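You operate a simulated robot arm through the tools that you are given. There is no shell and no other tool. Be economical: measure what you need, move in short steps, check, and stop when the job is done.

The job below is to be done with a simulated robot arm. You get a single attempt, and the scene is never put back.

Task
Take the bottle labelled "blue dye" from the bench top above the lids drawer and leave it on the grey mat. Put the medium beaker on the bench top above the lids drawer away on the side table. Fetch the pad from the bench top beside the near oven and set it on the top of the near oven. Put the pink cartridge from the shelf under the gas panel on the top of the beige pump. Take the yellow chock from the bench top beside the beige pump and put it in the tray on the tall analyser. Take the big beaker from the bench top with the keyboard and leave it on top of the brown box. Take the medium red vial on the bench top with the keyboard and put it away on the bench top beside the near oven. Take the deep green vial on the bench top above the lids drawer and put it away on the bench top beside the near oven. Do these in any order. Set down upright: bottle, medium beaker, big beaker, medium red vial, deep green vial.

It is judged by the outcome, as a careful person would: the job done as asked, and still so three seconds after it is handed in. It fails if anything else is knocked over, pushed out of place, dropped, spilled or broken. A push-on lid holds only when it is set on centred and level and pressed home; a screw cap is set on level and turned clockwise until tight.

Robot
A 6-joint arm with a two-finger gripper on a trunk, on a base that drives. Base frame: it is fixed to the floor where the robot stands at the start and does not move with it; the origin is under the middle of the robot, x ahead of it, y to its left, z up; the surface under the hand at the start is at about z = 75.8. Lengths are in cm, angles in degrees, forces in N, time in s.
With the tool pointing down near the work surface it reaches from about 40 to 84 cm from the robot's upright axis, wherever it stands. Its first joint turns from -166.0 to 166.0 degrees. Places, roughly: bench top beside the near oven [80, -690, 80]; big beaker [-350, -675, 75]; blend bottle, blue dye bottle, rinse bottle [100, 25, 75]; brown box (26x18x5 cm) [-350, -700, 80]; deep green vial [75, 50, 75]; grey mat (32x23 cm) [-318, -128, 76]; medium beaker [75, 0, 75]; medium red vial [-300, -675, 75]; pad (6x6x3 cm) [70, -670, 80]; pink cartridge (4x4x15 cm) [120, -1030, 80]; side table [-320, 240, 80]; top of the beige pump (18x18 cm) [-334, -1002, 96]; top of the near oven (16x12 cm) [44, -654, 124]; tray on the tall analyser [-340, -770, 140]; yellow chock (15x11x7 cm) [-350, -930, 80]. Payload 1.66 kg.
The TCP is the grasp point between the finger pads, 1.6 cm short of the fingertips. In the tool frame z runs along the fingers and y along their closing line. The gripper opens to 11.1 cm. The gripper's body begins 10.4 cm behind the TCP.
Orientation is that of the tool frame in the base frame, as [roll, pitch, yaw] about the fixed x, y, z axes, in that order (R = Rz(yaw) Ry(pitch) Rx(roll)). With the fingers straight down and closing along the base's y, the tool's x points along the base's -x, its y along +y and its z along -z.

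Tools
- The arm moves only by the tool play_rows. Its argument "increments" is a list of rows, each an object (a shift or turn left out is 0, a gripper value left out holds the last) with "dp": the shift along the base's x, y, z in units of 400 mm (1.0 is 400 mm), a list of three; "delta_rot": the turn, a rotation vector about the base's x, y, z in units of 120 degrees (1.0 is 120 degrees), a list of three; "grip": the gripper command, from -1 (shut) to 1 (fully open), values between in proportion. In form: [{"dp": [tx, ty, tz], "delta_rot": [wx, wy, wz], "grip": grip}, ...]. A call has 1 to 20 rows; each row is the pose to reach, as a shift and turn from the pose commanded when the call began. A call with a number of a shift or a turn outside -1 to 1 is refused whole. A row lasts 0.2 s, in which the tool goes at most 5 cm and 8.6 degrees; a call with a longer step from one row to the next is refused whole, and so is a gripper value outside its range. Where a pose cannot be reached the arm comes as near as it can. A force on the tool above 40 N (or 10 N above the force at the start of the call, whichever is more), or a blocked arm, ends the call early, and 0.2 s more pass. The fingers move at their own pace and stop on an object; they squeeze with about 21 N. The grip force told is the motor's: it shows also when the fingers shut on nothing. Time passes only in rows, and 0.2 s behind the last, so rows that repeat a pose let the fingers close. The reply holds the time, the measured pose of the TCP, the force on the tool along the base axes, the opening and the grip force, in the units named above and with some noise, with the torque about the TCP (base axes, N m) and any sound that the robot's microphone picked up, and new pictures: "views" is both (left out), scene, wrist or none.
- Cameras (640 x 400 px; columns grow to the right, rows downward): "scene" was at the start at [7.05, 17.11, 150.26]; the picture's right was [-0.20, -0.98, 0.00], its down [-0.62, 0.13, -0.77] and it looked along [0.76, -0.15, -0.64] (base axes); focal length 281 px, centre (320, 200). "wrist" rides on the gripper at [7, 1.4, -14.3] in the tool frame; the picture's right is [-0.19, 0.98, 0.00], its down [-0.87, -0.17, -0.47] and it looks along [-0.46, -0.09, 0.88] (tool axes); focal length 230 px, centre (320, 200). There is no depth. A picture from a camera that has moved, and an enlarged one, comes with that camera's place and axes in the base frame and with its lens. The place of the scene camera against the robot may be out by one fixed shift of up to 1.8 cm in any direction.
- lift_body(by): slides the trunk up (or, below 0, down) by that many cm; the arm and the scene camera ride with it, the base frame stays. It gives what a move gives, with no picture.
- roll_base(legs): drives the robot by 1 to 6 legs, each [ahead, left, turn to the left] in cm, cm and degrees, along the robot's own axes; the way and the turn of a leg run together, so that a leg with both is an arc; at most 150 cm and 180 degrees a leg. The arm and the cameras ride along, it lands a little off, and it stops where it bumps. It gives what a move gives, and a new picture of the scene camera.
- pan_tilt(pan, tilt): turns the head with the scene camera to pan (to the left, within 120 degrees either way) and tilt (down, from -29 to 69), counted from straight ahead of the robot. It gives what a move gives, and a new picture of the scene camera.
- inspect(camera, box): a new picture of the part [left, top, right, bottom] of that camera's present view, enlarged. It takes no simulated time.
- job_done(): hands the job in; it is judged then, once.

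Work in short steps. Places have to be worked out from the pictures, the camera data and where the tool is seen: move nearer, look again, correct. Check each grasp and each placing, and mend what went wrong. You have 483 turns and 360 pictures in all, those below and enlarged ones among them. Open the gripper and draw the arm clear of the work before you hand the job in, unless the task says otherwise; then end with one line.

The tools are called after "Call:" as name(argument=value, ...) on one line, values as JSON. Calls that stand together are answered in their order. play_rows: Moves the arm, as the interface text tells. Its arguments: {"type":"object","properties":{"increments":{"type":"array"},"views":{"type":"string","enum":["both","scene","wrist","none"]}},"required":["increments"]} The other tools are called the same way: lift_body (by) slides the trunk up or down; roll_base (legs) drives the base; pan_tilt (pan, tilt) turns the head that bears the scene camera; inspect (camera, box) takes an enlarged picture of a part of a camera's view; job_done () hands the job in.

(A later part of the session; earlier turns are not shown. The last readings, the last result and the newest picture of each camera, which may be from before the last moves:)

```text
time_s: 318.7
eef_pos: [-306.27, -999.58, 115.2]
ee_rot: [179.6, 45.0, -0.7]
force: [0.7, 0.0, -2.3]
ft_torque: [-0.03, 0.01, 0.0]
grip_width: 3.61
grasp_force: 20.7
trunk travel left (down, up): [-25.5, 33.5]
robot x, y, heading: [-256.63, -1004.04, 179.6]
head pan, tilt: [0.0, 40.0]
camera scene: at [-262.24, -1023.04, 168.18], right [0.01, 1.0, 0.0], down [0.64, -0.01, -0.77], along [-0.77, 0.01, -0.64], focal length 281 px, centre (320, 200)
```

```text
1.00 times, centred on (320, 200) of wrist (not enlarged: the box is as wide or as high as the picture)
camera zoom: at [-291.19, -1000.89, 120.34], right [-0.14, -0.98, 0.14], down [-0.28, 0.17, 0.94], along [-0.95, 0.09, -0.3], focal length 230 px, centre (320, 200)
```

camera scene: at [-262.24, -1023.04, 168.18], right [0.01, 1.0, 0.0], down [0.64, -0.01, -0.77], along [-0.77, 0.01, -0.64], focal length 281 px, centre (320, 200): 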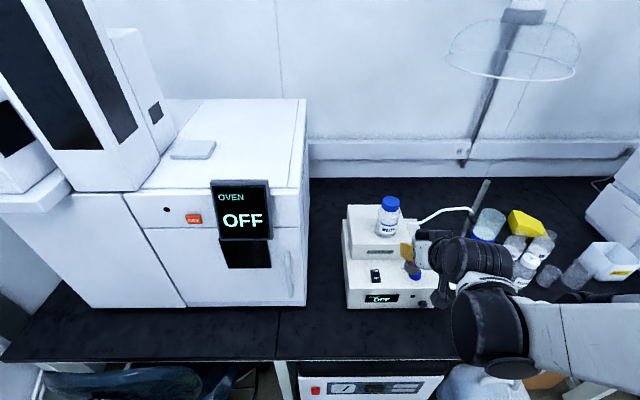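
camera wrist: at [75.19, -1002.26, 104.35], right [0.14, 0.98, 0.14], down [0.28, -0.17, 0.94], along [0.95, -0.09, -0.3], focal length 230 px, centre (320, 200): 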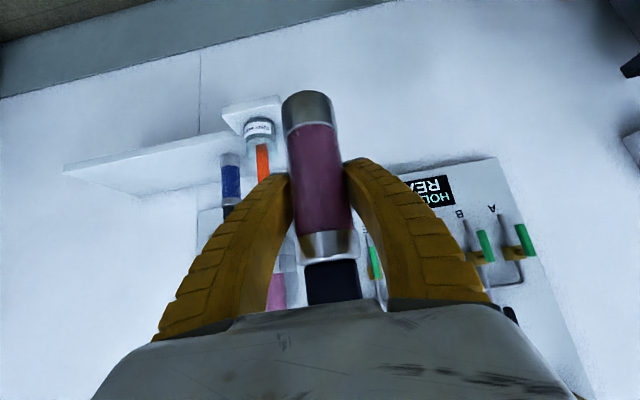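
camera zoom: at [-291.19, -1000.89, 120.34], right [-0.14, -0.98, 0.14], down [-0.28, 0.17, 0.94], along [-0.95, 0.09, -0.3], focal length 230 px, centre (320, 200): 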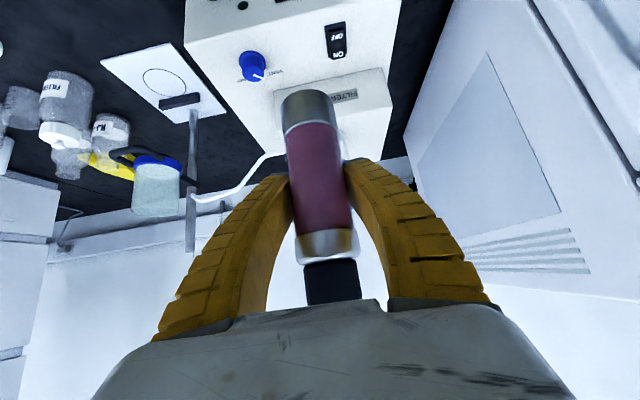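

The box top spans x -325 to -346, y from -1011; the bottle is at about (-332, -999) and reaches z ≈ 110. I'll yaw the hand 20° so its body swings clear of the bottle, and bring it in front of the left part.

Call:
roll_base(legs=[[4, 0, 0]])

Call:
play_rows(increments=[{"dp": [0, -0.05, 0.02], "delta_rot": [0, 0, -0.06]}, {"dp": [0, -0.12, 0.03], "delta_rot": [0, 0, -0.12]}, {"dp": [0, -0.19, 0.03], "delta_rot": [0, 0, -0.167]}, {"dp": [-0.07, -0.19, 0.03], "delta_rot": [0, 0, -0.167]}, {"dp": [-0.15, -0.19, 0.03], "delta_rot": [0, 0, -0.167]}, {"dp": [-0.25, -0.19, 0.03], "delta_rot": [0, 0, -0.167]}, {"dp": [-0.35, -0.19, 0.03], "delta_rot": [0, 0, -0.167]}, {"dp": [-0.35, -0.19, 0.03], "delta_rot": [0, 0, -0.167]}])

```text
time_s: 319.6
eef_pos: [-310.39, -999.44, 115.2]
ee_rot: [179.6, 44.9, -0.8]
force: [-0.8, 0.4, -2.3]
ft_torque: [0.01, -0.04, -0.03]
grip_width: 3.56
grasp_force: 21.3
trunk travel left (down, up): [-25.5, 33.5]
robot x, y, heading: [-260.29, -1003.78, 179.4]
head pan, tilt: [0.0, 40.0]
camera scene: at [-266.41, -1023.0, 168.17], right [0.01, 1.0, 0.0], down [0.64, -0.01, -0.77], along [-0.76, 0.01, -0.64], focal length 281 px, centre (320, 200)
```

scene: 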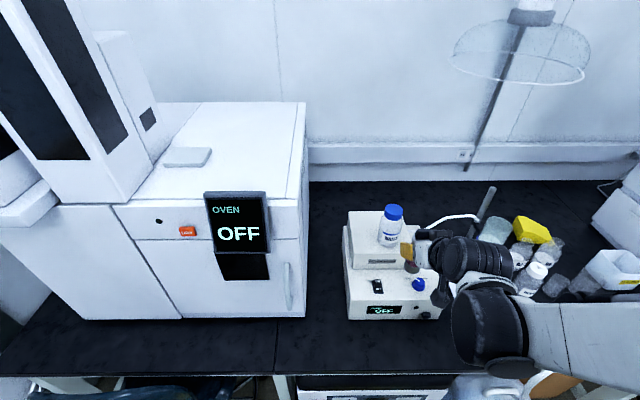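

```text
time_s: 321.4
eef_pos: [-324.2, -1007.08, 116.46]
ee_rot: [179.6, 45.0, -20.6]
force: [0.5, 0.2, -1.6]
ft_torque: [0.04, -0.01, -0.03]
grip_width: 3.57
grasp_force: 21.6
trunk travel left (down, up): [-25.5, 33.5]
robot x, y, heading: [-260.05, -1003.55, 179.4]
head pan, tilt: [0.0, 40.0]
camera scene: at [-266.14, -1023.01, 168.18], right [0.01, 1.0, 0.0], down [0.64, -0.01, -0.77], along [-0.77, 0.01, -0.64], focal length 281 px, centre (320, 200)
camera wrist: at [-310.57, -1013.54, 121.62], right [-0.47, -0.87, 0.14], down [-0.2, 0.26, 0.94], along [-0.86, 0.41, -0.3], focal length 230 px, centre (320, 200)
```

scene: 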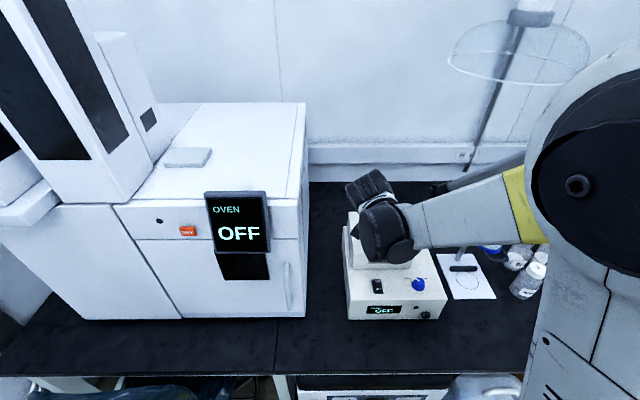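
wrist: 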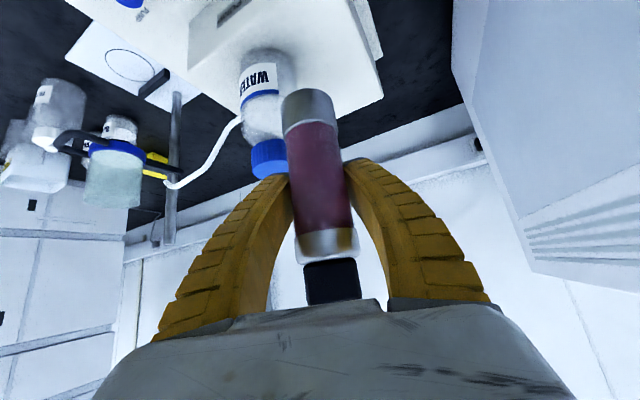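

Box back-left corner is at (-344, -1011), bottle near (-331, -999). I'll advance to x = -337.5 at height, then lower partway.

Call:
play_rows(increments=[{"dp": [-0.08, 0, 0]}, {"dp": [-0.16, 0, 0]}, {"dp": [-0.24, 0, 0]}, {"dp": [-0.31, 0, 0]}, {"dp": [-0.33, 0, -0.03]}, {"dp": [-0.33, 0, -0.1]}, {"dp": [-0.33, 0, -0.17]}, {"dp": [-0.33, 0, -0.23]}, {"dp": [-0.33, 0, -0.23]}])

```text
time_s: 323.4
eef_pos: [-337.34, -1007.09, 107.23]
ee_rot: [179.7, 45.0, -20.7]
force: [0.5, 0.2, -1.2]
ft_torque: [-0.03, 0.02, 0.03]
grip_width: 3.56
grasp_force: 20.7
trunk travel left (down, up): [-25.5, 33.5]
robot x, y, heading: [-260.36, -1003.75, 179.5]
head pan, tilt: [0.0, 40.0]
camera scene: at [-266.19, -1023.01, 168.18], right [0.01, 1.0, 0.0], down [0.64, -0.01, -0.77], along [-0.77, 0.01, -0.64], focal length 281 px, centre (320, 200)
camera wrist: at [-323.71, -1013.48, 112.27], right [-0.47, -0.87, 0.14], down [-0.2, 0.26, 0.94], along [-0.86, 0.41, -0.3], focal length 230 px, centre (320, 200)
```

scene: 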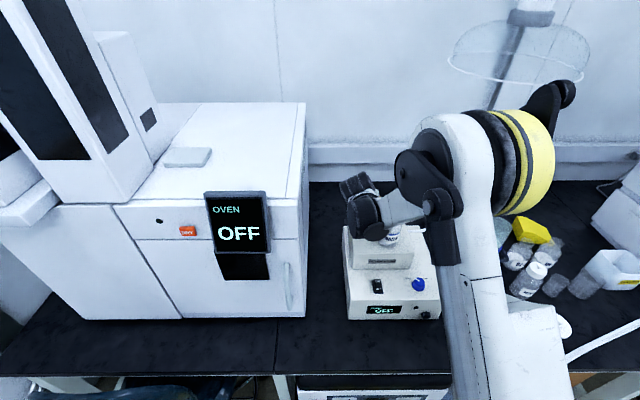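
wrist: 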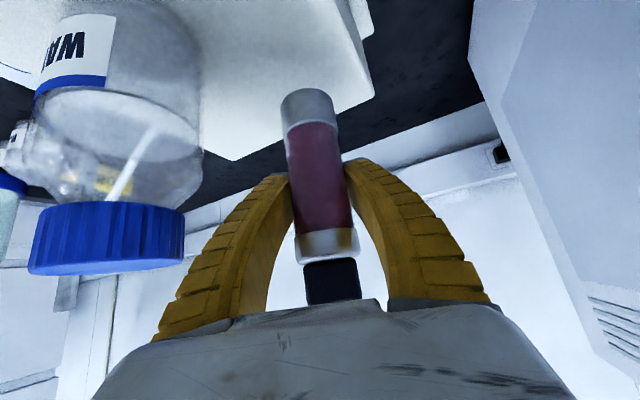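

Triangulated, the bottle cap is at (-328.9, -999.5) reaching z ≈ 110, so clearance would be tight. I'll yaw 10° more and shift 0.4 cm left, then lower a bit further and look.

Call:
play_rows(increments=[{"dp": [0, -0.005, 0], "delta_rot": [0, 0, -0.045]}, {"dp": [0, -0.01, 0], "delta_rot": [0, 0, -0.085]}, {"dp": [0, -0.01, -0.02], "delta_rot": [0, 0, -0.085]}, {"dp": [0, -0.01, -0.05], "delta_rot": [0, 0, -0.085]}, {"dp": [0, -0.01, -0.05], "delta_rot": [0, 0, -0.085]}])

```text
time_s: 324.6
eef_pos: [-337.35, -1007.42, 105.14]
ee_rot: [179.6, 44.9, -31.0]
force: [-0.3, -0.5, -2.0]
ft_torque: [0.03, 0.01, -0.01]
grip_width: 3.54
grasp_force: 21.6
trunk travel left (down, up): [-25.5, 33.5]
robot x, y, heading: [-260.55, -1003.71, 179.7]
head pan, tilt: [0.0, 40.0]
camera scene: at [-266.2, -1023.01, 168.18], right [0.01, 1.0, 0.0], down [0.64, -0.01, -0.77], along [-0.77, 0.01, -0.64], focal length 281 px, centre (320, 200)
camera wrist: at [-325.09, -1016.17, 110.3], right [-0.62, -0.78, 0.14], down [-0.15, 0.29, 0.94], along [-0.77, 0.56, -0.3], focal length 230 px, centre (320, 200)
```

scene: 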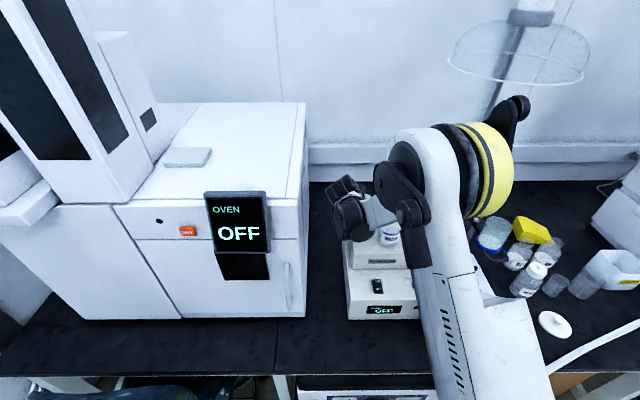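
wrist: 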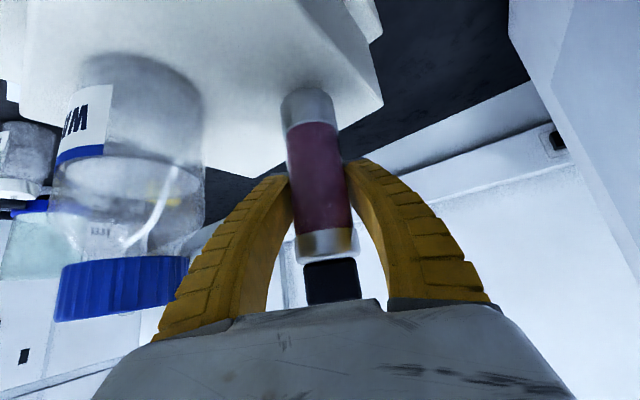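

Clear now. I'll lower in small steps to contact.

Call:
play_rows(increments=[{"dp": [0, 0, -0.008]}, {"dp": [0, 0, -0.016]}, {"dp": [0, 0, -0.024]}, {"dp": [0, 0, -0.024]}], views="none")

Call:
play_rows(increments=[{"dp": [0, 0, -0.006]}, {"dp": [0, 0, -0.012]}, {"dp": [0, 0, -0.012]}], views="none")

```text
time_s: 325.6
eef_pos: [-337.42, -1007.48, 104.14]
ee_rot: [179.6, 45.1, -30.9]
force: [-0.2, 0.0, -2.1]
ft_torque: [0.02, 0.0, 0.02]
grip_width: 3.55
grasp_force: 20.7
trunk travel left (down, up): [-25.5, 33.5]
robot x, y, heading: [-260.48, -1003.62, 179.6]
head pan, tilt: [0.0, 40.0]
```

```text
time_s: 326.4
eef_pos: [-337.3, -1007.48, 103.78]
ee_rot: [179.5, 45.1, -30.9]
force: [-6.6, 0.7, 16.8]
ft_torque: [-0.05, -0.01, 0.03]
grip_width: 3.65
grasp_force: 21.3
trunk travel left (down, up): [-25.5, 33.5]
robot x, y, heading: [-260.42, -1003.93, 179.5]
head pan, tilt: [0.0, 40.0]
```

Contact. I'll ease, open slightly, and withdraw back along the fingers' direction.

Call:
play_rows(increments=[{"dp": [0, 0, 0.004]}, {"dp": [0, 0, 0.004], "grip": -0.1}, {"dp": [0, 0, 0.004]}, {"dp": [0, 0, 0.004]}, {"dp": [0.015, -0.009, 0.022]}, {"dp": [0.045, -0.027, 0.057]}, {"dp": [0.09, -0.054, 0.11]}, {"dp": [0.15, -0.09, 0.18]}, {"dp": [0.21, -0.12, 0.25]}, {"dp": [0.3, -0.12, 0.28]}])

```text
time_s: 328.6
eef_pos: [-325.21, -1012.4, 115.05]
ee_rot: [179.6, 45.1, -30.9]
force: [-0.2, -0.1, 1.0]
ft_torque: [-0.03, 0.03, -0.02]
grip_width: 5.22
grasp_force: 1.3
trunk travel left (down, up): [-25.5, 33.5]
robot x, y, heading: [-260.12, -1003.62, 179.4]
head pan, tilt: [0.0, 40.0]
camera scene: at [-266.04, -1022.98, 168.19], right [0.01, 1.0, 0.0], down [0.64, -0.01, -0.77], along [-0.77, 0.01, -0.64], focal length 281 px, centre (320, 200)
camera wrist: at [-312.91, -1021.03, 120.15], right [-0.62, -0.78, 0.14], down [-0.15, 0.29, 0.95], along [-0.77, 0.56, -0.3], focal length 230 px, centre (320, 200)
```

scene: 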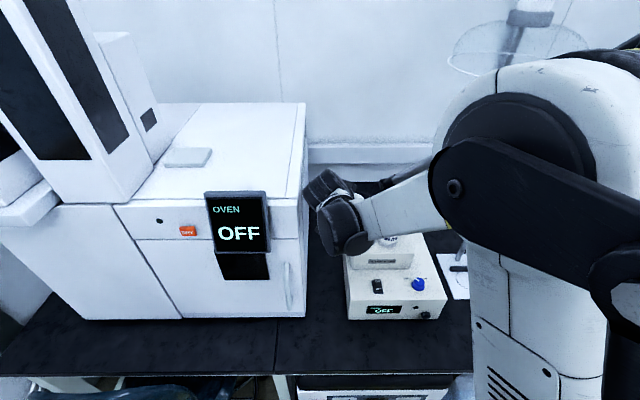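
wrist: 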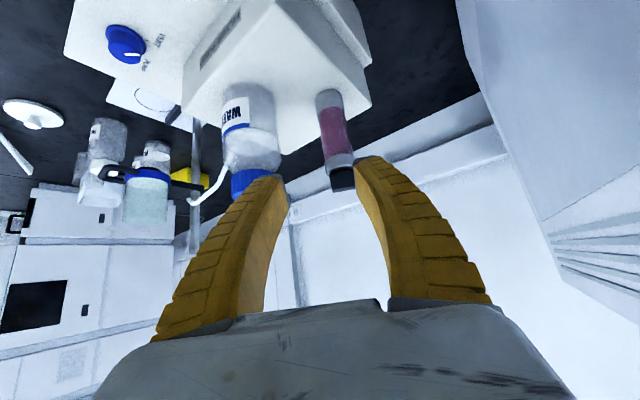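

The cartridge stands on the pump top next to the bottle. I'll withdraw further, unwind the yaw, and pan toward the yellow chock.

Call:
play_rows(increments=[{"dp": [0.09, 0, 0.04]}, {"dp": [0.19, 0, 0.06]}, {"dp": [0.28, 0.04, 0.06], "delta_rot": [0, 0, 0.05]}, {"dp": [0.34, 0.1, 0.06], "delta_rot": [0, 0, 0.11]}, {"dp": [0.34, 0.16, 0.06], "delta_rot": [0, 0, 0.17]}, {"dp": [0.34, 0.2, 0.06], "delta_rot": [0, 0, 0.23]}, {"dp": [0.34, 0.22, 0.06], "delta_rot": [0, 0, 0.258]}, {"dp": [0.34, 0.22, 0.06], "delta_rot": [0, 0, 0.258]}], views="none")

Call:
pan_tilt(pan=-25, tilt=40)

```text
time_s: 330.4
eef_pos: [-311.72, -1003.5, 117.28]
ee_rot: [179.6, 45.0, 0.1]
force: [-0.1, -0.1, 0.7]
ft_torque: [-0.03, 0.01, -0.02]
grip_width: 5.21
grasp_force: 1.2
trunk travel left (down, up): [-25.5, 33.5]
robot x, y, heading: [-260.65, -1003.74, 179.4]
head pan, tilt: [0.0, 40.0]
```

```text
time_s: 331.2
eef_pos: [-311.84, -1003.54, 117.31]
ee_rot: [179.6, 45.1, 0.0]
force: [1.0, 0.7, -0.4]
ft_torque: [0.02, 0.0, -0.01]
grip_width: 5.22
grasp_force: 1.7
trunk travel left (down, up): [-25.5, 33.5]
robot x, y, heading: [-260.16, -1003.92, 179.5]
head pan, tilt: [-25.0, 40.0]
camera scene: at [-265.37, -1019.43, 168.18], right [0.43, 0.9, 0.0], down [0.58, -0.28, -0.77], along [-0.69, 0.33, -0.64], focal length 281 px, centre (320, 200)
```

scene: 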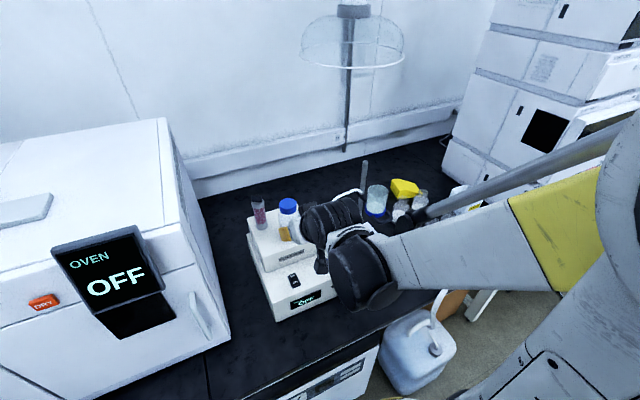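

The yellow chock is behind some bottles near (-352, -929). Let me zoom on it.

Call:
inspect(camera="scene", box=[360, 150, 480, 230])

```text
5.00 times, centred on (420, 190) of scene
camera zoom: at [-265.37, -1019.43, 168.18], right [0.43, 0.9, 0.0], down [0.58, -0.28, -0.77], along [-0.69, 0.33, -0.64], focal length 1403 px, centre (-180, 250)
```

zoom: 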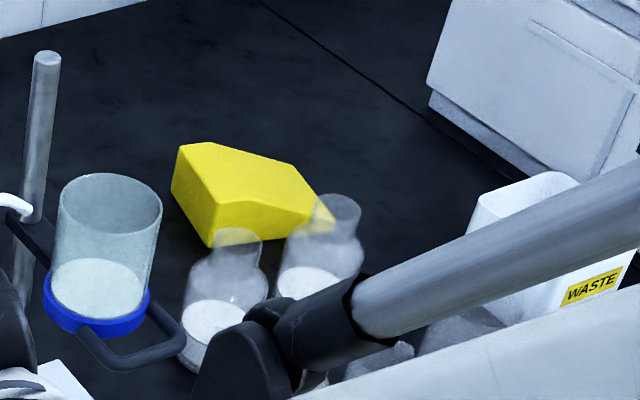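

I need a better view of it. I'll back out, strafe to y ≈ -912 and come in to x ≈ -245 (keeping off the jug on the floor).

Call:
roll_base(legs=[[-50, 0, 0], [0, -92, 0], [35, 0, 0]])

Call:
pan_tilt(pan=10, tilt=45)

```text
time_s: 340.5
eef_pos: [-297.21, -912.16, 117.43]
ee_rot: [179.5, 45.0, 0.1]
force: [-1.0, -0.4, -0.1]
ft_torque: [0.0, 0.01, 0.0]
grip_width: 5.21
grasp_force: 1.3
trunk travel left (down, up): [-25.5, 33.5]
robot x, y, heading: [-245.16, -912.44, 179.4]
head pan, tilt: [-25.0, 40.0]
camera scene: at [-250.78, -927.99, 168.18], right [0.43, 0.9, 0.0], down [0.58, -0.28, -0.77], along [-0.69, 0.33, -0.64], focal length 281 px, centre (320, 200)
```

scene: 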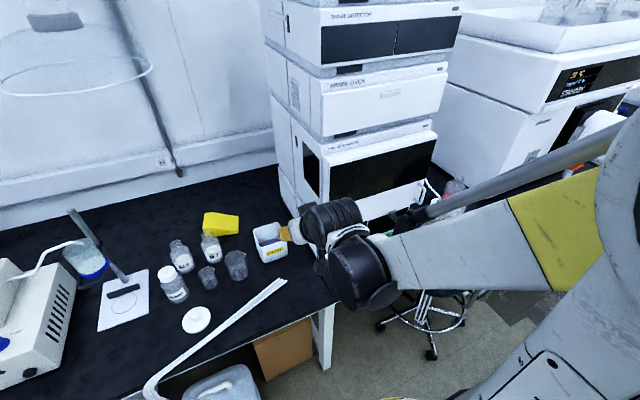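

```text
time_s: 341.5
eef_pos: [-297.04, -912.17, 117.32]
ee_rot: [179.6, 45.0, 0.1]
force: [-0.3, -0.5, 1.2]
ft_torque: [0.01, -0.03, 0.0]
grip_width: 5.21
grasp_force: 1.7
trunk travel left (down, up): [-25.5, 33.5]
robot x, y, heading: [-245.6, -912.33, 179.6]
head pan, tilt: [10.0, 45.0]
camera scene: at [-251.03, -932.98, 167.46], right [-0.17, 0.99, 0.0], down [0.7, 0.12, -0.71], along [-0.7, -0.12, -0.71], focal length 281 px, centre (320, 200)
```

scene: 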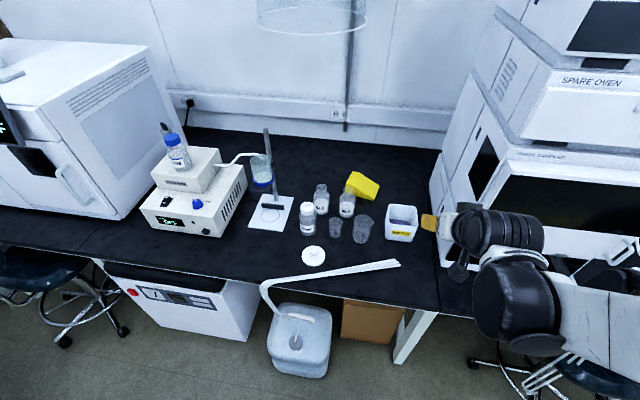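

I'll zoom on the chock and its neighbours from this angle.

Call:
inspect(camera="scene", box=[290, 150, 430, 250])

Call:
inspect(camera="scene", box=[330, 160, 390, 210])

```text
4.00 times, centred on (360, 200) of scene
camera zoom: at [-251.03, -932.98, 167.46], right [-0.17, 0.99, 0.0], down [0.7, 0.12, -0.71], along [-0.7, -0.12, -0.71], focal length 1122 px, centre (160, 200)
```

zoom: 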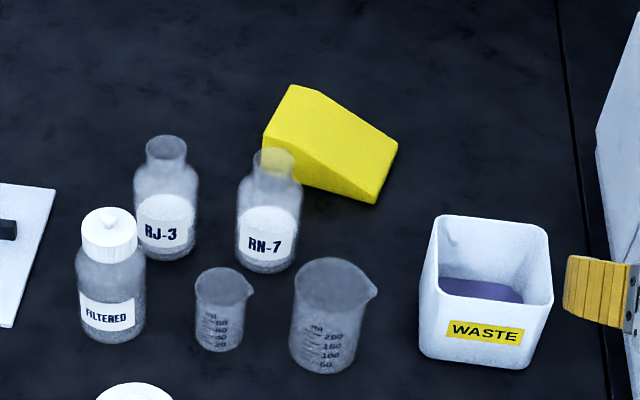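

```text
8.00 times, centred on (360, 185) of scene
camera zoom: at [-251.03, -932.98, 167.46], right [-0.17, 0.99, 0.0], down [0.7, 0.12, -0.71], along [-0.7, -0.12, -0.71], focal length 2245 px, centre (0, 320)
```

zoom: 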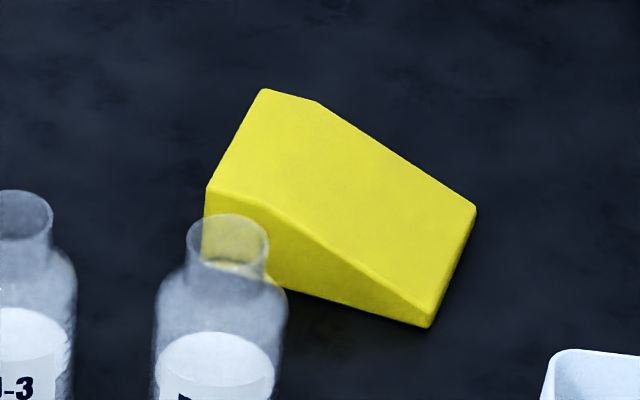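

The wedge measures about 15 long and roughly 10–11 wide, so it must be straddled across its width (nearly along x) with the gripper fully open. I'll untilt the hand, turn it about 77°, shift it left, then lower the trunk and drive in closer.

Call:
play_rows(increments=[{"dp": [0, -0.03, 0], "delta_rot": [0, -0.07, 0], "grip": 1}, {"dp": [0, -0.06, 0], "delta_rot": [0, -0.14, 0]}, {"dp": [0, -0.09, 0], "delta_rot": [0, -0.21, 0]}, {"dp": [0, -0.12, 0], "delta_rot": [0, -0.28, 0]}, {"dp": [0, -0.15, 0], "delta_rot": [0, -0.34, 0]}, {"dp": [0, -0.18, 0], "delta_rot": [0, -0.375, 0]}], views="none")

```text
time_s: 342.9
eef_pos: [-297.22, -919.34, 117.33]
ee_rot: [179.5, -0.1, 0.0]
force: [0.5, -0.2, -0.1]
ft_torque: [0.02, 0.0, -0.02]
grip_width: 11.09
grasp_force: 0.0
trunk travel left (down, up): [-25.5, 33.5]
robot x, y, heading: [-245.3, -912.16, 179.6]
head pan, tilt: [10.0, 45.0]
```

Untilted. Now turn about the vertical by +77°.

Call:
play_rows(increments=[{"delta_rot": [0, 0, 0.07]}, {"delta_rot": [0, 0, 0.14]}, {"delta_rot": [0, 0, 0.21]}, {"delta_rot": [0, 0, 0.28]}, {"delta_rot": [0, 0, 0.35]}, {"delta_rot": [0, 0, 0.42]}, {"delta_rot": [0, 0, 0.49]}, {"delta_rot": [0, 0, 0.56]}, {"delta_rot": [0, 0, 0.62]}, {"delta_rot": [0, 0, 0.64]}, {"delta_rot": [0, 0, 0.64]}], views="none")

Call:
lift_body(by=-16)

Call:
roll_base(legs=[[21, -5, 0]])

```text
time_s: 345.3
eef_pos: [-297.01, -919.36, 117.44]
ee_rot: [179.5, -0.1, 76.9]
force: [0.0, 0.0, 0.5]
ft_torque: [0.0, 0.01, 0.01]
grip_width: 11.08
grasp_force: 0.1
trunk travel left (down, up): [-25.5, 33.5]
robot x, y, heading: [-245.81, -912.25, 179.8]
head pan, tilt: [10.0, 45.0]
```

```text
time_s: 347.1
eef_pos: [-297.15, -919.39, 101.31]
ee_rot: [179.5, 0.1, 76.9]
force: [0.4, 1.1, 0.2]
ft_torque: [0.01, 0.01, -0.02]
grip_width: 11.1
grasp_force: 0.0
trunk travel left (down, up): [-9.5, 49.5]
robot x, y, heading: [-245.62, -912.44, 179.4]
head pan, tilt: [10.0, 45.0]
```

```text
time_s: 348.8
eef_pos: [-317.92, -914.05, 101.4]
ee_rot: [179.5, 0.0, 76.8]
force: [-0.3, 0.2, -0.5]
ft_torque: [-0.04, -0.05, 0.02]
grip_width: 11.11
grasp_force: 0.1
trunk travel left (down, up): [-9.5, 49.5]
robot x, y, heading: [-266.25, -907.1, 179.4]
head pan, tilt: [10.0, 45.0]
camera scene: at [-271.77, -927.8, 151.45], right [-0.16, 0.99, 0.0], down [0.7, 0.12, -0.71], along [-0.7, -0.12, -0.71], focal length 281 px, centre (320, 200)
```

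scene: 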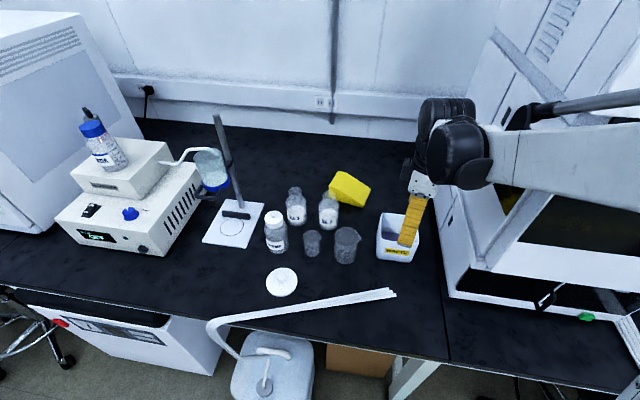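

I'll move the hand over the chock at this height and look down with the wrist camera.

Call:
play_rows(increments=[{"dp": [-0.1, -0.05, 0]}, {"dp": [-0.2, -0.1, 0]}, {"dp": [-0.3, -0.15, 0]}, {"dp": [-0.4, -0.2, 0]}, {"dp": [-0.5, -0.25, 0]}, {"dp": [-0.6, -0.3, 0]}, {"dp": [-0.68, -0.33, 0]}, {"dp": [-0.68, -0.33, 0]}])

```text
time_s: 350.6
eef_pos: [-344.99, -927.31, 101.36]
ee_rot: [179.5, 0.0, 76.8]
force: [1.1, -0.8, -0.4]
ft_torque: [0.05, -0.01, 0.02]
grip_width: 11.06
grasp_force: 0.1
trunk travel left (down, up): [-9.5, 49.5]
robot x, y, heading: [-266.27, -907.14, 179.5]
head pan, tilt: [10.0, 45.0]
camera scene: at [-271.72, -927.81, 151.46], right [-0.16, 0.99, 0.0], down [0.7, 0.12, -0.71], along [-0.7, -0.12, -0.71], focal length 281 px, centre (320, 200)
camera wrist: at [-342.03, -920.7, 115.66], right [0.91, -0.41, 0.01], down [-0.36, -0.8, 0.47], along [-0.19, -0.43, -0.88], focal length 230 px, centre (320, 200)
```

scene: 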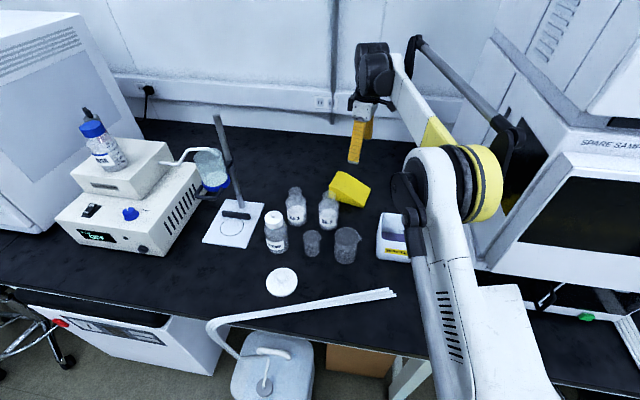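
wrist: 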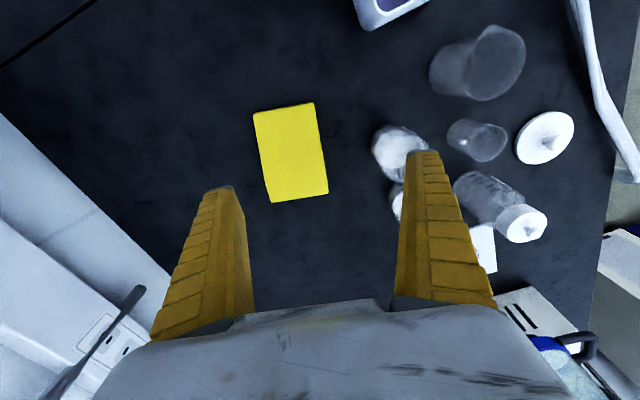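

From above, the chock is about 9.5 × 13 cm centred near (-350.5, -929), aligned with the hand. I'll move over it and check how well the arm reaches there.

Call:
play_rows(increments=[{"dp": [-0.07, -0.03, 0]}, {"dp": [-0.143, -0.055, 0]}, {"dp": [-0.143, -0.055, -0.05]}, {"dp": [-0.143, -0.055, -0.05]}], views="wrist")

```text
time_s: 351.6
eef_pos: [-346.76, -928.27, 98.71]
ee_rot: [179.5, 0.0, 76.8]
force: [0.1, -0.6, 0.5]
ft_torque: [-0.03, 0.03, -0.02]
grip_width: 11.09
grasp_force: 0.1
out of reach, approached as far as the arm can: row 1, 2, 3, 4
trunk travel left (down, up): [-9.5, 49.5]
robot x, y, heading: [-266.26, -907.09, 179.7]
head pan, tilt: [10.0, 45.0]
camera wrist: at [-343.83, -921.75, 113.04], right [0.91, -0.41, 0.01], down [-0.36, -0.8, 0.47], along [-0.19, -0.43, -0.88], focal length 230 px, centre (320, 200)
```

wrist: 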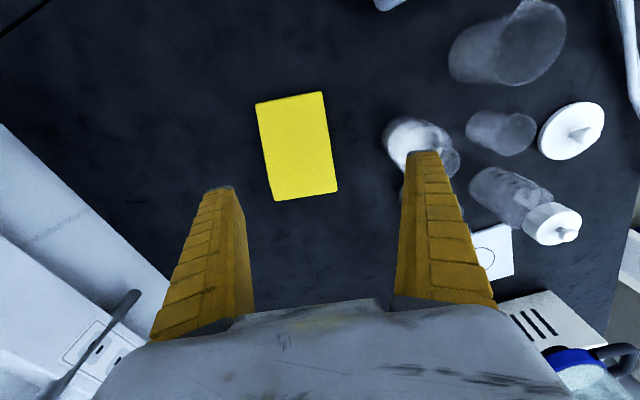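

The arm falls about 4 cm short, so I'll nudge the base 4.5 cm ahead and 3 cm left.

Call:
roll_base(legs=[[4.5, 3, 0]])

Call:
inspect(camera="wrist", box=[160, 60, 480, 260])

```text
time_s: 352.5
eef_pos: [-351.28, -931.39, 98.73]
ee_rot: [179.5, 0.0, 76.8]
force: [0.1, 0.8, -1.6]
ft_torque: [0.03, -0.02, 0.0]
grip_width: 11.1
grasp_force: 0.0
trunk travel left (down, up): [-9.5, 49.5]
robot x, y, heading: [-270.76, -910.48, 179.3]
head pan, tilt: [10.0, 45.0]
camera scene: at [-276.26, -930.8, 151.44], right [-0.16, 0.99, 0.0], down [0.7, 0.12, -0.71], along [-0.7, -0.12, -0.71], focal length 281 px, centre (320, 200)
```

scene: 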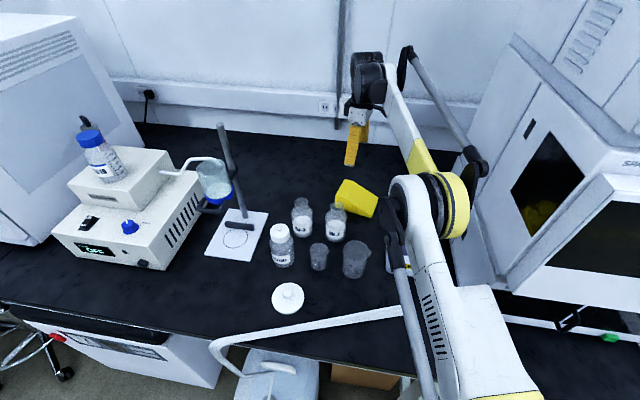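

```text
2.00 times, centred on (320, 160) of wrist
camera zoom: at [-348.38, -924.74, 113.0], right [0.91, -0.41, 0.01], down [-0.36, -0.8, 0.47], along [-0.19, -0.43, -0.88], focal length 460 px, centre (320, 280)
```

zoom: 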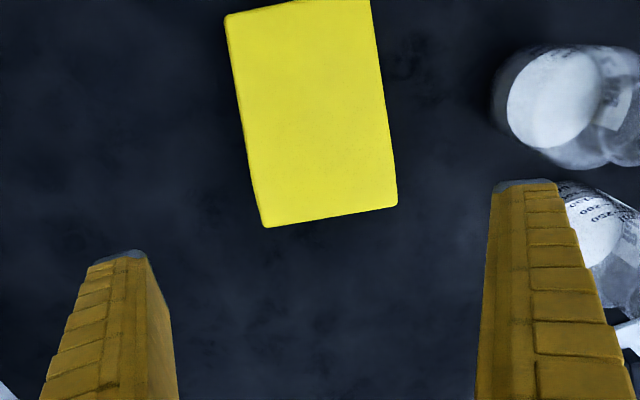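

The chock's middle is at (-350.9, -929.9) with about 0.7 cm clearance per finger. I'll correct, turn 1.5° and descend to z = 87 to check.

Call:
play_rows(increments=[{"dp": [0.01, 0.037, 0], "delta_rot": [0, 0, -0.0125]}, {"dp": [0.01, 0.037, -0.1], "delta_rot": [0, 0, -0.0125]}, {"dp": [0.01, 0.037, -0.2], "delta_rot": [0, 0, -0.0125]}, {"dp": [0.01, 0.037, -0.28], "delta_rot": [0, 0, -0.0125]}, {"dp": [0.01, 0.037, -0.28], "delta_rot": [0, 0, -0.0125]}], views="wrist")

```text
time_s: 353.7
eef_pos: [-350.75, -929.78, 87.42]
ee_rot: [179.5, 0.0, 75.3]
force: [0.3, -0.8, -0.2]
ft_torque: [0.02, 0.0, -0.03]
grip_width: 11.09
grasp_force: 0.1
trunk travel left (down, up): [-9.5, 49.5]
robot x, y, heading: [-270.64, -910.29, 179.6]
head pan, tilt: [10.0, 45.0]
camera wrist: at [-347.74, -923.33, 101.77], right [0.9, -0.43, 0.01], down [-0.39, -0.79, 0.47], along [-0.2, -0.43, -0.88], focal length 230 px, centre (320, 200)
```

wrist: 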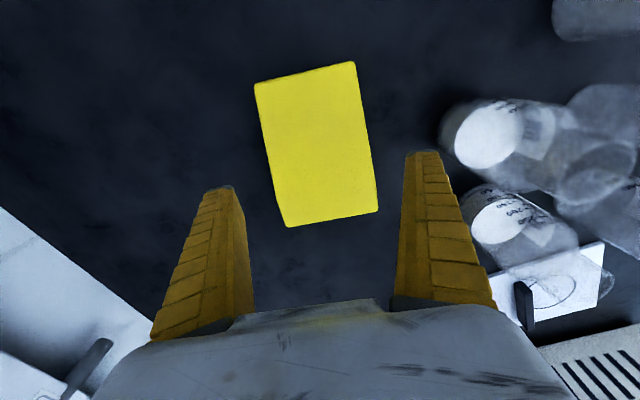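

Well centred. I'll lower to z = 79 and close.

Call:
play_rows(increments=[{"dp": [0.003, 0, -0.06]}, {"dp": [0.003, 0, -0.12]}, {"dp": [0.003, 0, -0.17]}, {"dp": [0.003, 0, -0.21]}, {"dp": [0.003, 0, -0.21]}], views="wrist")

```text
time_s: 354.9
eef_pos: [-350.61, -929.79, 79.12]
ee_rot: [179.5, -0.1, 75.4]
force: [0.2, 0.4, 0.4]
ft_torque: [0.02, 0.02, 0.04]
grip_width: 11.09
grasp_force: 0.1
trunk travel left (down, up): [-9.5, 49.5]
robot x, y, heading: [-270.44, -910.32, 179.6]
head pan, tilt: [10.0, 45.0]
camera wrist: at [-347.63, -923.35, 93.38], right [0.9, -0.43, 0.01], down [-0.39, -0.79, 0.47], along [-0.2, -0.43, -0.88], focal length 230 px, centre (320, 200)
```

wrist: 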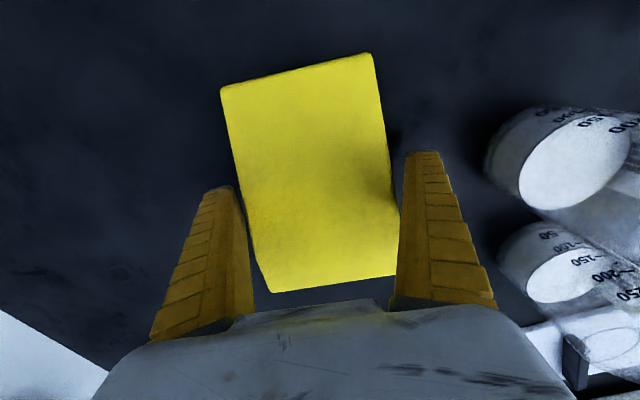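

The fingers straddle the chock with no contact force. Closing and lifting gently.

Call:
play_rows(increments=[{"dp": [0, 0, -0.008], "grip": -1}, {"dp": [0, 0, -0.008]}, {"dp": [0, 0, -0.008]}, {"dp": [0, 0, -0.008]}, {"dp": [0, 0, -0.008]}, {"dp": [0, 0, 0.01]}, {"dp": [0, 0, 0.03]}, {"dp": [0, 0, 0.05]}], views="wrist")

```text
time_s: 356.7
eef_pos: [-350.69, -929.82, 81.08]
ee_rot: [179.5, 0.0, 75.3]
force: [0.4, -0.3, -3.4]
ft_torque: [-0.01, -0.01, -0.01]
grip_width: 10.16
grasp_force: 21.4
trunk travel left (down, up): [-9.5, 49.5]
robot x, y, heading: [-270.5, -910.27, 179.4]
head pan, tilt: [10.0, 45.0]
camera wrist: at [-347.68, -923.28, 95.41], right [0.9, -0.43, 0.01], down [-0.39, -0.79, 0.47], along [-0.2, -0.43, -0.88], focal length 230 px, centre (320, 200)
```

wrist: 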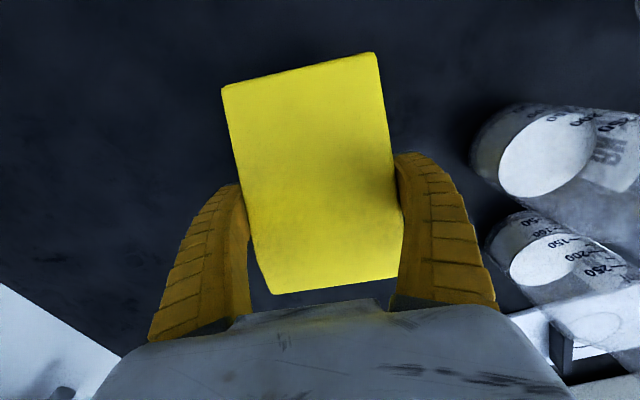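

The chock is held (10.2 cm, 3.4 N). I'll lift it straight up, then draw it back over the bench.

Call:
play_rows(increments=[{"dp": [0, 0, 0.04]}, {"dp": [0, 0, 0.1]}, {"dp": [0, 0, 0.17]}, {"dp": [0, 0, 0.25]}, {"dp": [0, 0, 0.33]}, {"dp": [0, 0, 0.41]}, {"dp": [0, 0, 0.49]}, {"dp": [0, 0, 0.55]}, {"dp": [0, 0, 0.6]}, {"dp": [0.04, 0, 0.62]}, {"dp": [0.1, 0.01, 0.62]}, {"dp": [0.18, 0.03, 0.62]}, {"dp": [0.26, 0.05, 0.62]}, {"dp": [0.35, 0.07, 0.62]}, {"dp": [0.44, 0.09, 0.62]}, {"dp": [0.53, 0.11, 0.62]}, {"dp": [0.62, 0.13, 0.62]}, {"dp": [0.7, 0.14, 0.62]}], views="none")

Call:
pan_tilt(pan=-40, tilt=20)

```text
time_s: 360.5
eef_pos: [-322.56, -924.09, 105.91]
ee_rot: [179.5, 0.0, 75.3]
force: [-0.3, -0.5, -3.8]
ft_torque: [0.03, -0.03, -0.03]
grip_width: 10.19
grasp_force: 21.1
out of reach, approached as far as the arm can: row 9
trunk travel left (down, up): [-9.5, 49.5]
robot x, y, heading: [-270.53, -910.2, 179.5]
head pan, tilt: [10.0, 45.0]
```

```text
time_s: 361.7
eef_pos: [-322.8, -924.13, 105.86]
ee_rot: [179.5, 0.0, 75.3]
force: [0.2, 0.1, -3.1]
ft_torque: [0.04, 0.02, 0.01]
grip_width: 10.16
grasp_force: 21.3
trunk travel left (down, up): [-9.5, 49.5]
robot x, y, heading: [-270.69, -910.54, 179.5]
head pan, tilt: [-40.0, 20.0]
camera scene: at [-275.29, -923.4, 155.31], right [0.65, 0.76, 0.0], down [0.26, -0.22, -0.94], along [-0.71, 0.61, -0.34], focal length 281 px, centre (320, 200)
```

scene: 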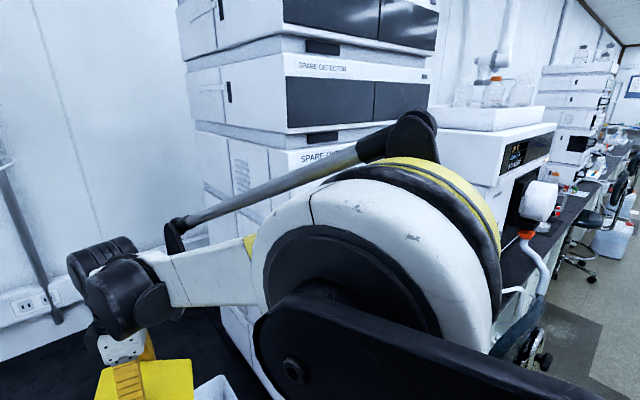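

The tall analyser with a tray of bottles on top is beyond this stack. I'll back out, strafe to y ≈ -770, and raise the trunk.

Call:
roll_base(legs=[[-90, 0, 0], [0, -140, 0]])

Call:
lift_body(by=40)

Call:
pan_tilt(pan=5, tilt=30)

```text
time_s: 373.0
eef_pos: [-231.64, -786.0, 105.83]
ee_rot: [179.5, 0.0, 76.1]
force: [-0.6, 0.1, -3.4]
ft_torque: [0.04, 0.0, 0.01]
grip_width: 10.18
grasp_force: 21.1
trunk travel left (down, up): [-9.5, 49.5]
robot x, y, heading: [-179.77, -771.25, -179.8]
head pan, tilt: [-40.0, 20.0]
camera scene: at [-184.15, -784.57, 155.32], right [0.64, 0.77, 0.0], down [0.26, -0.22, -0.94], along [-0.72, 0.6, -0.34], focal length 281 px, centre (320, 200)
```

scene: 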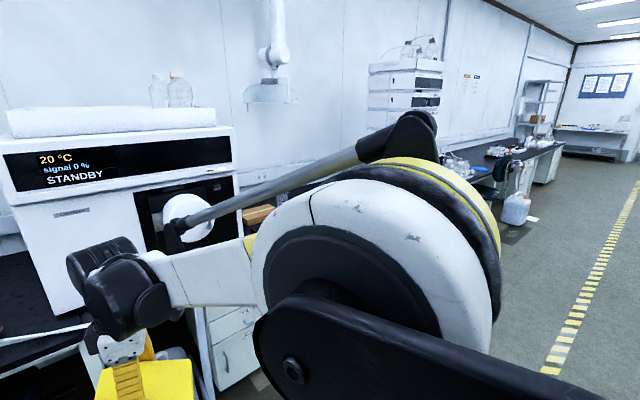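

```text
time_s: 376.9
eef_pos: [-231.66, -785.97, 145.9]
ee_rot: [179.5, 0.0, 76.1]
force: [-0.2, 0.4, -2.9]
ft_torque: [0.04, -0.02, -0.01]
grip_width: 10.17
grasp_force: 20.7
trunk travel left (down, up): [-49.5, 9.5]
robot x, y, heading: [-179.52, -771.16, -179.8]
head pan, tilt: [-40.0, 20.0]
```

```text
time_s: 378.0
eef_pos: [-231.47, -785.87, 145.84]
ee_rot: [179.6, -0.1, 76.2]
force: [0.7, -0.2, -2.7]
ft_torque: [0.0, -0.02, 0.01]
grip_width: 10.19
grasp_force: 20.8
trunk travel left (down, up): [-49.5, 9.5]
robot x, y, heading: [-179.67, -771.41, -179.8]
head pan, tilt: [5.0, 30.0]
camera scene: at [-186.01, -791.36, 193.71], right [-0.09, 1.0, 0.0], down [0.5, 0.05, -0.87], along [-0.86, -0.08, -0.5], focal length 281 px, centre (320, 200)
```

scene: 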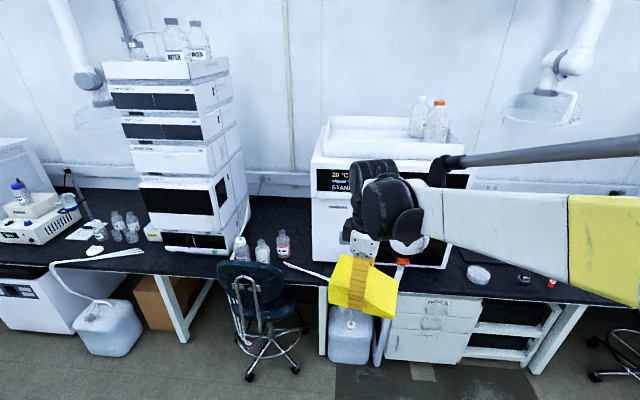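

The tray at the given place is on the STANDBY analyser. Zooming in.

Call:
inspect(camera="scene", box=[300, 80, 480, 200])

```text
3.33 times, centred on (390, 140) of scene
camera zoom: at [-186.01, -791.36, 193.71], right [-0.09, 1.0, 0.0], down [0.5, 0.05, -0.87], along [-0.86, -0.08, -0.5], focal length 935 px, centre (87, 400)
```

zoom: 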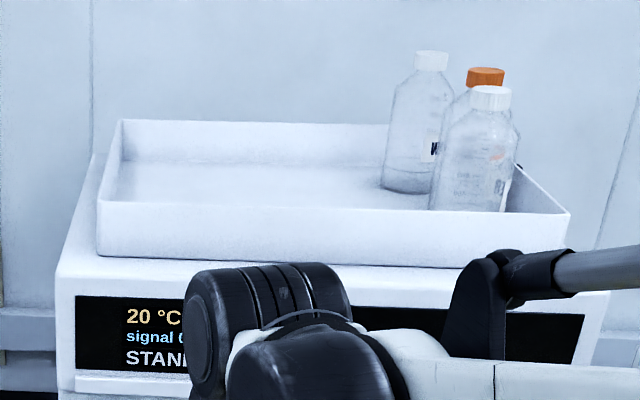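

The tray is large (about x -327 to -378, y -803 to -729, rim z ≈ 148), with bottles only at its right. I'll raise the trunk, then drive to about (-258, -752), clear of the jug at (-300, -780).

Call:
lift_body(by=9)

Call:
roll_base(legs=[[0, -19, 0], [60, 0, 0]])

Call:
pan_tilt(pan=5, tilt=60)

```text
time_s: 379.2
eef_pos: [-231.6, -785.84, 154.76]
ee_rot: [179.5, 0.0, 76.1]
force: [0.5, -1.0, -4.1]
ft_torque: [0.04, 0.0, 0.0]
grip_width: 10.17
grasp_force: 20.6
trunk travel left (down, up): [-58.5, 0.5]
robot x, y, heading: [-179.87, -771.5, -179.8]
head pan, tilt: [5.0, 30.0]
```

```text
time_s: 383.8
eef_pos: [-291.47, -767.56, 154.87]
ee_rot: [179.7, 0.0, 76.2]
force: [0.6, 0.0, -4.8]
ft_torque: [0.0, 0.0, -0.01]
grip_width: 10.16
grasp_force: 21.6
trunk travel left (down, up): [-58.5, 0.5]
robot x, y, heading: [-239.56, -752.72, -179.7]
head pan, tilt: [5.0, 30.0]
camera scene: at [-246.01, -772.79, 202.71], right [-0.09, 1.0, 0.0], down [0.5, 0.05, -0.87], along [-0.86, -0.08, -0.5], focal length 281 px, centre (320, 200)
```

scene: 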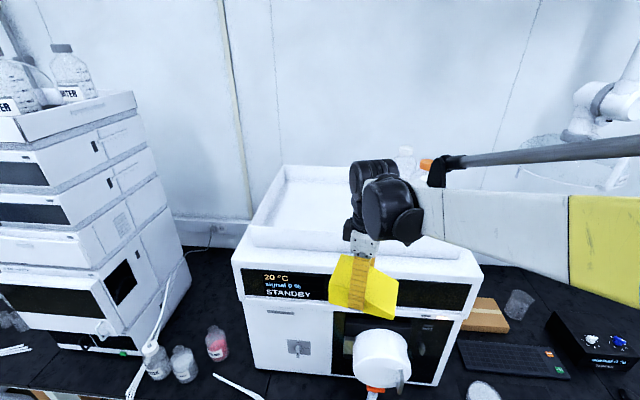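

```text
time_s: 384.7
eef_pos: [-291.53, -767.63, 154.91]
ee_rot: [179.5, 0.0, 76.1]
force: [-0.5, 0.5, -3.9]
ft_torque: [0.05, 0.01, 0.0]
grip_width: 10.16
grasp_force: 21.2
trunk travel left (down, up): [-58.5, 0.5]
robot x, y, heading: [-239.86, -752.72, -179.7]
head pan, tilt: [5.0, 60.0]
camera scene: at [-243.61, -772.57, 198.51], right [-0.09, 1.0, 0.0], down [0.86, 0.08, -0.5], along [-0.5, -0.05, -0.87], focal length 281 px, centre (320, 200)
```

scene: 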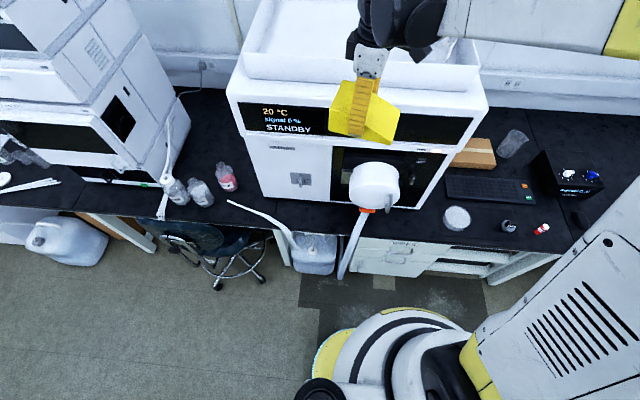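

I can see the base front and the jug; there is about 20 cm to the drawers. I'll drive 15 cm ahead and move the hand out over the tray.

Call:
roll_base(legs=[[15, 0, 0]])

Call:
play_rows(increments=[{"dp": [-0.1, 0, 0]}, {"dp": [-0.2, 0, 0]}, {"dp": [-0.3, 0, 0]}, {"dp": [-0.4, 0, 0]}, {"dp": [-0.5, -0.01, 0]}, {"dp": [-0.6, -0.02, 0]}, {"dp": [-0.7, -0.02, 0]}, {"dp": [-0.77, -0.02, 0]}, {"dp": [-0.77, -0.02, 0]}])

```text
time_s: 386.1
eef_pos: [-306.5, -767.64, 154.93]
ee_rot: [179.6, 0.0, 76.1]
force: [0.2, 0.3, -3.4]
ft_torque: [0.01, -0.02, 0.03]
grip_width: 10.17
grasp_force: 21.4
trunk travel left (down, up): [-58.5, 0.5]
robot x, y, heading: [-254.77, -753.15, -179.7]
head pan, tilt: [5.0, 60.0]
camera scene: at [-258.5, -772.66, 198.51], right [-0.09, 1.0, 0.0], down [0.86, 0.08, -0.5], along [-0.5, -0.05, -0.87], focal length 281 px, centre (320, 200)
```

scene: 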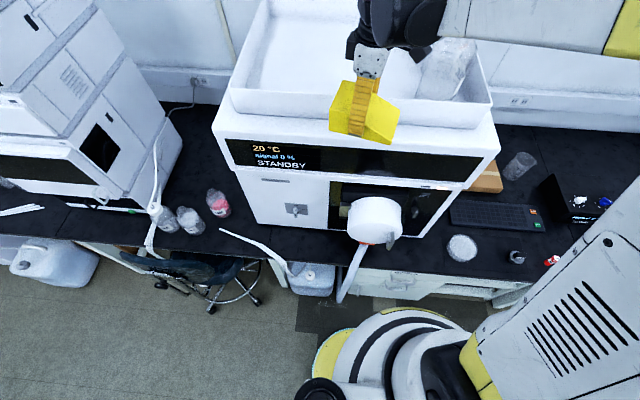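

```text
time_s: 388.1
eef_pos: [-335.04, -768.19, 154.28]
ee_rot: [179.6, 0.0, 76.3]
force: [-0.3, -0.4, -3.6]
ft_torque: [0.04, -0.02, 0.0]
grip_width: 10.18
grasp_force: 21.1
out of reach, approached as far as the arm can: row 8, 9
trunk travel left (down, up): [-58.5, 0.5]
robot x, y, heading: [-254.73, -752.73, -179.3]
head pan, tilt: [5.0, 60.0]
camera scene: at [-258.63, -772.69, 198.5], right [-0.09, 1.0, 0.0], down [0.86, 0.08, -0.5], along [-0.5, -0.05, -0.87], focal length 281 px, centre (320, 200)
camera wrist: at [-332.18, -761.55, 168.56], right [0.91, -0.42, 0.01], down [-0.37, -0.8, 0.47], along [-0.19, -0.43, -0.88], focal length 230 px, centre (320, 200)
```

scene: 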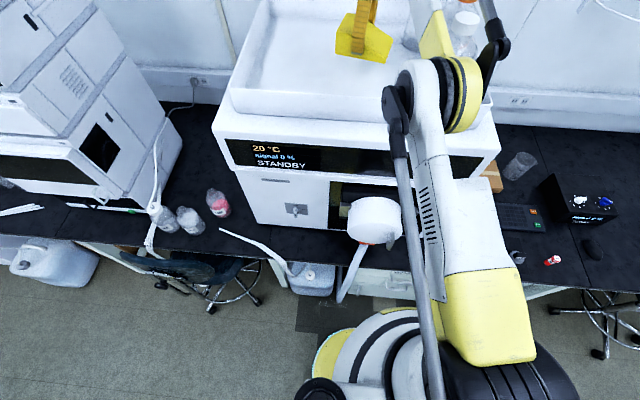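
wrist: 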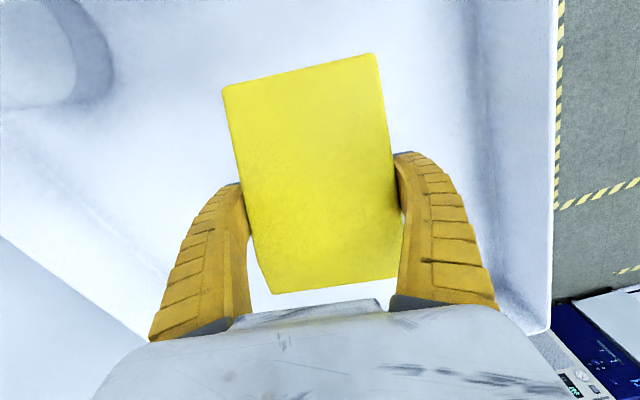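

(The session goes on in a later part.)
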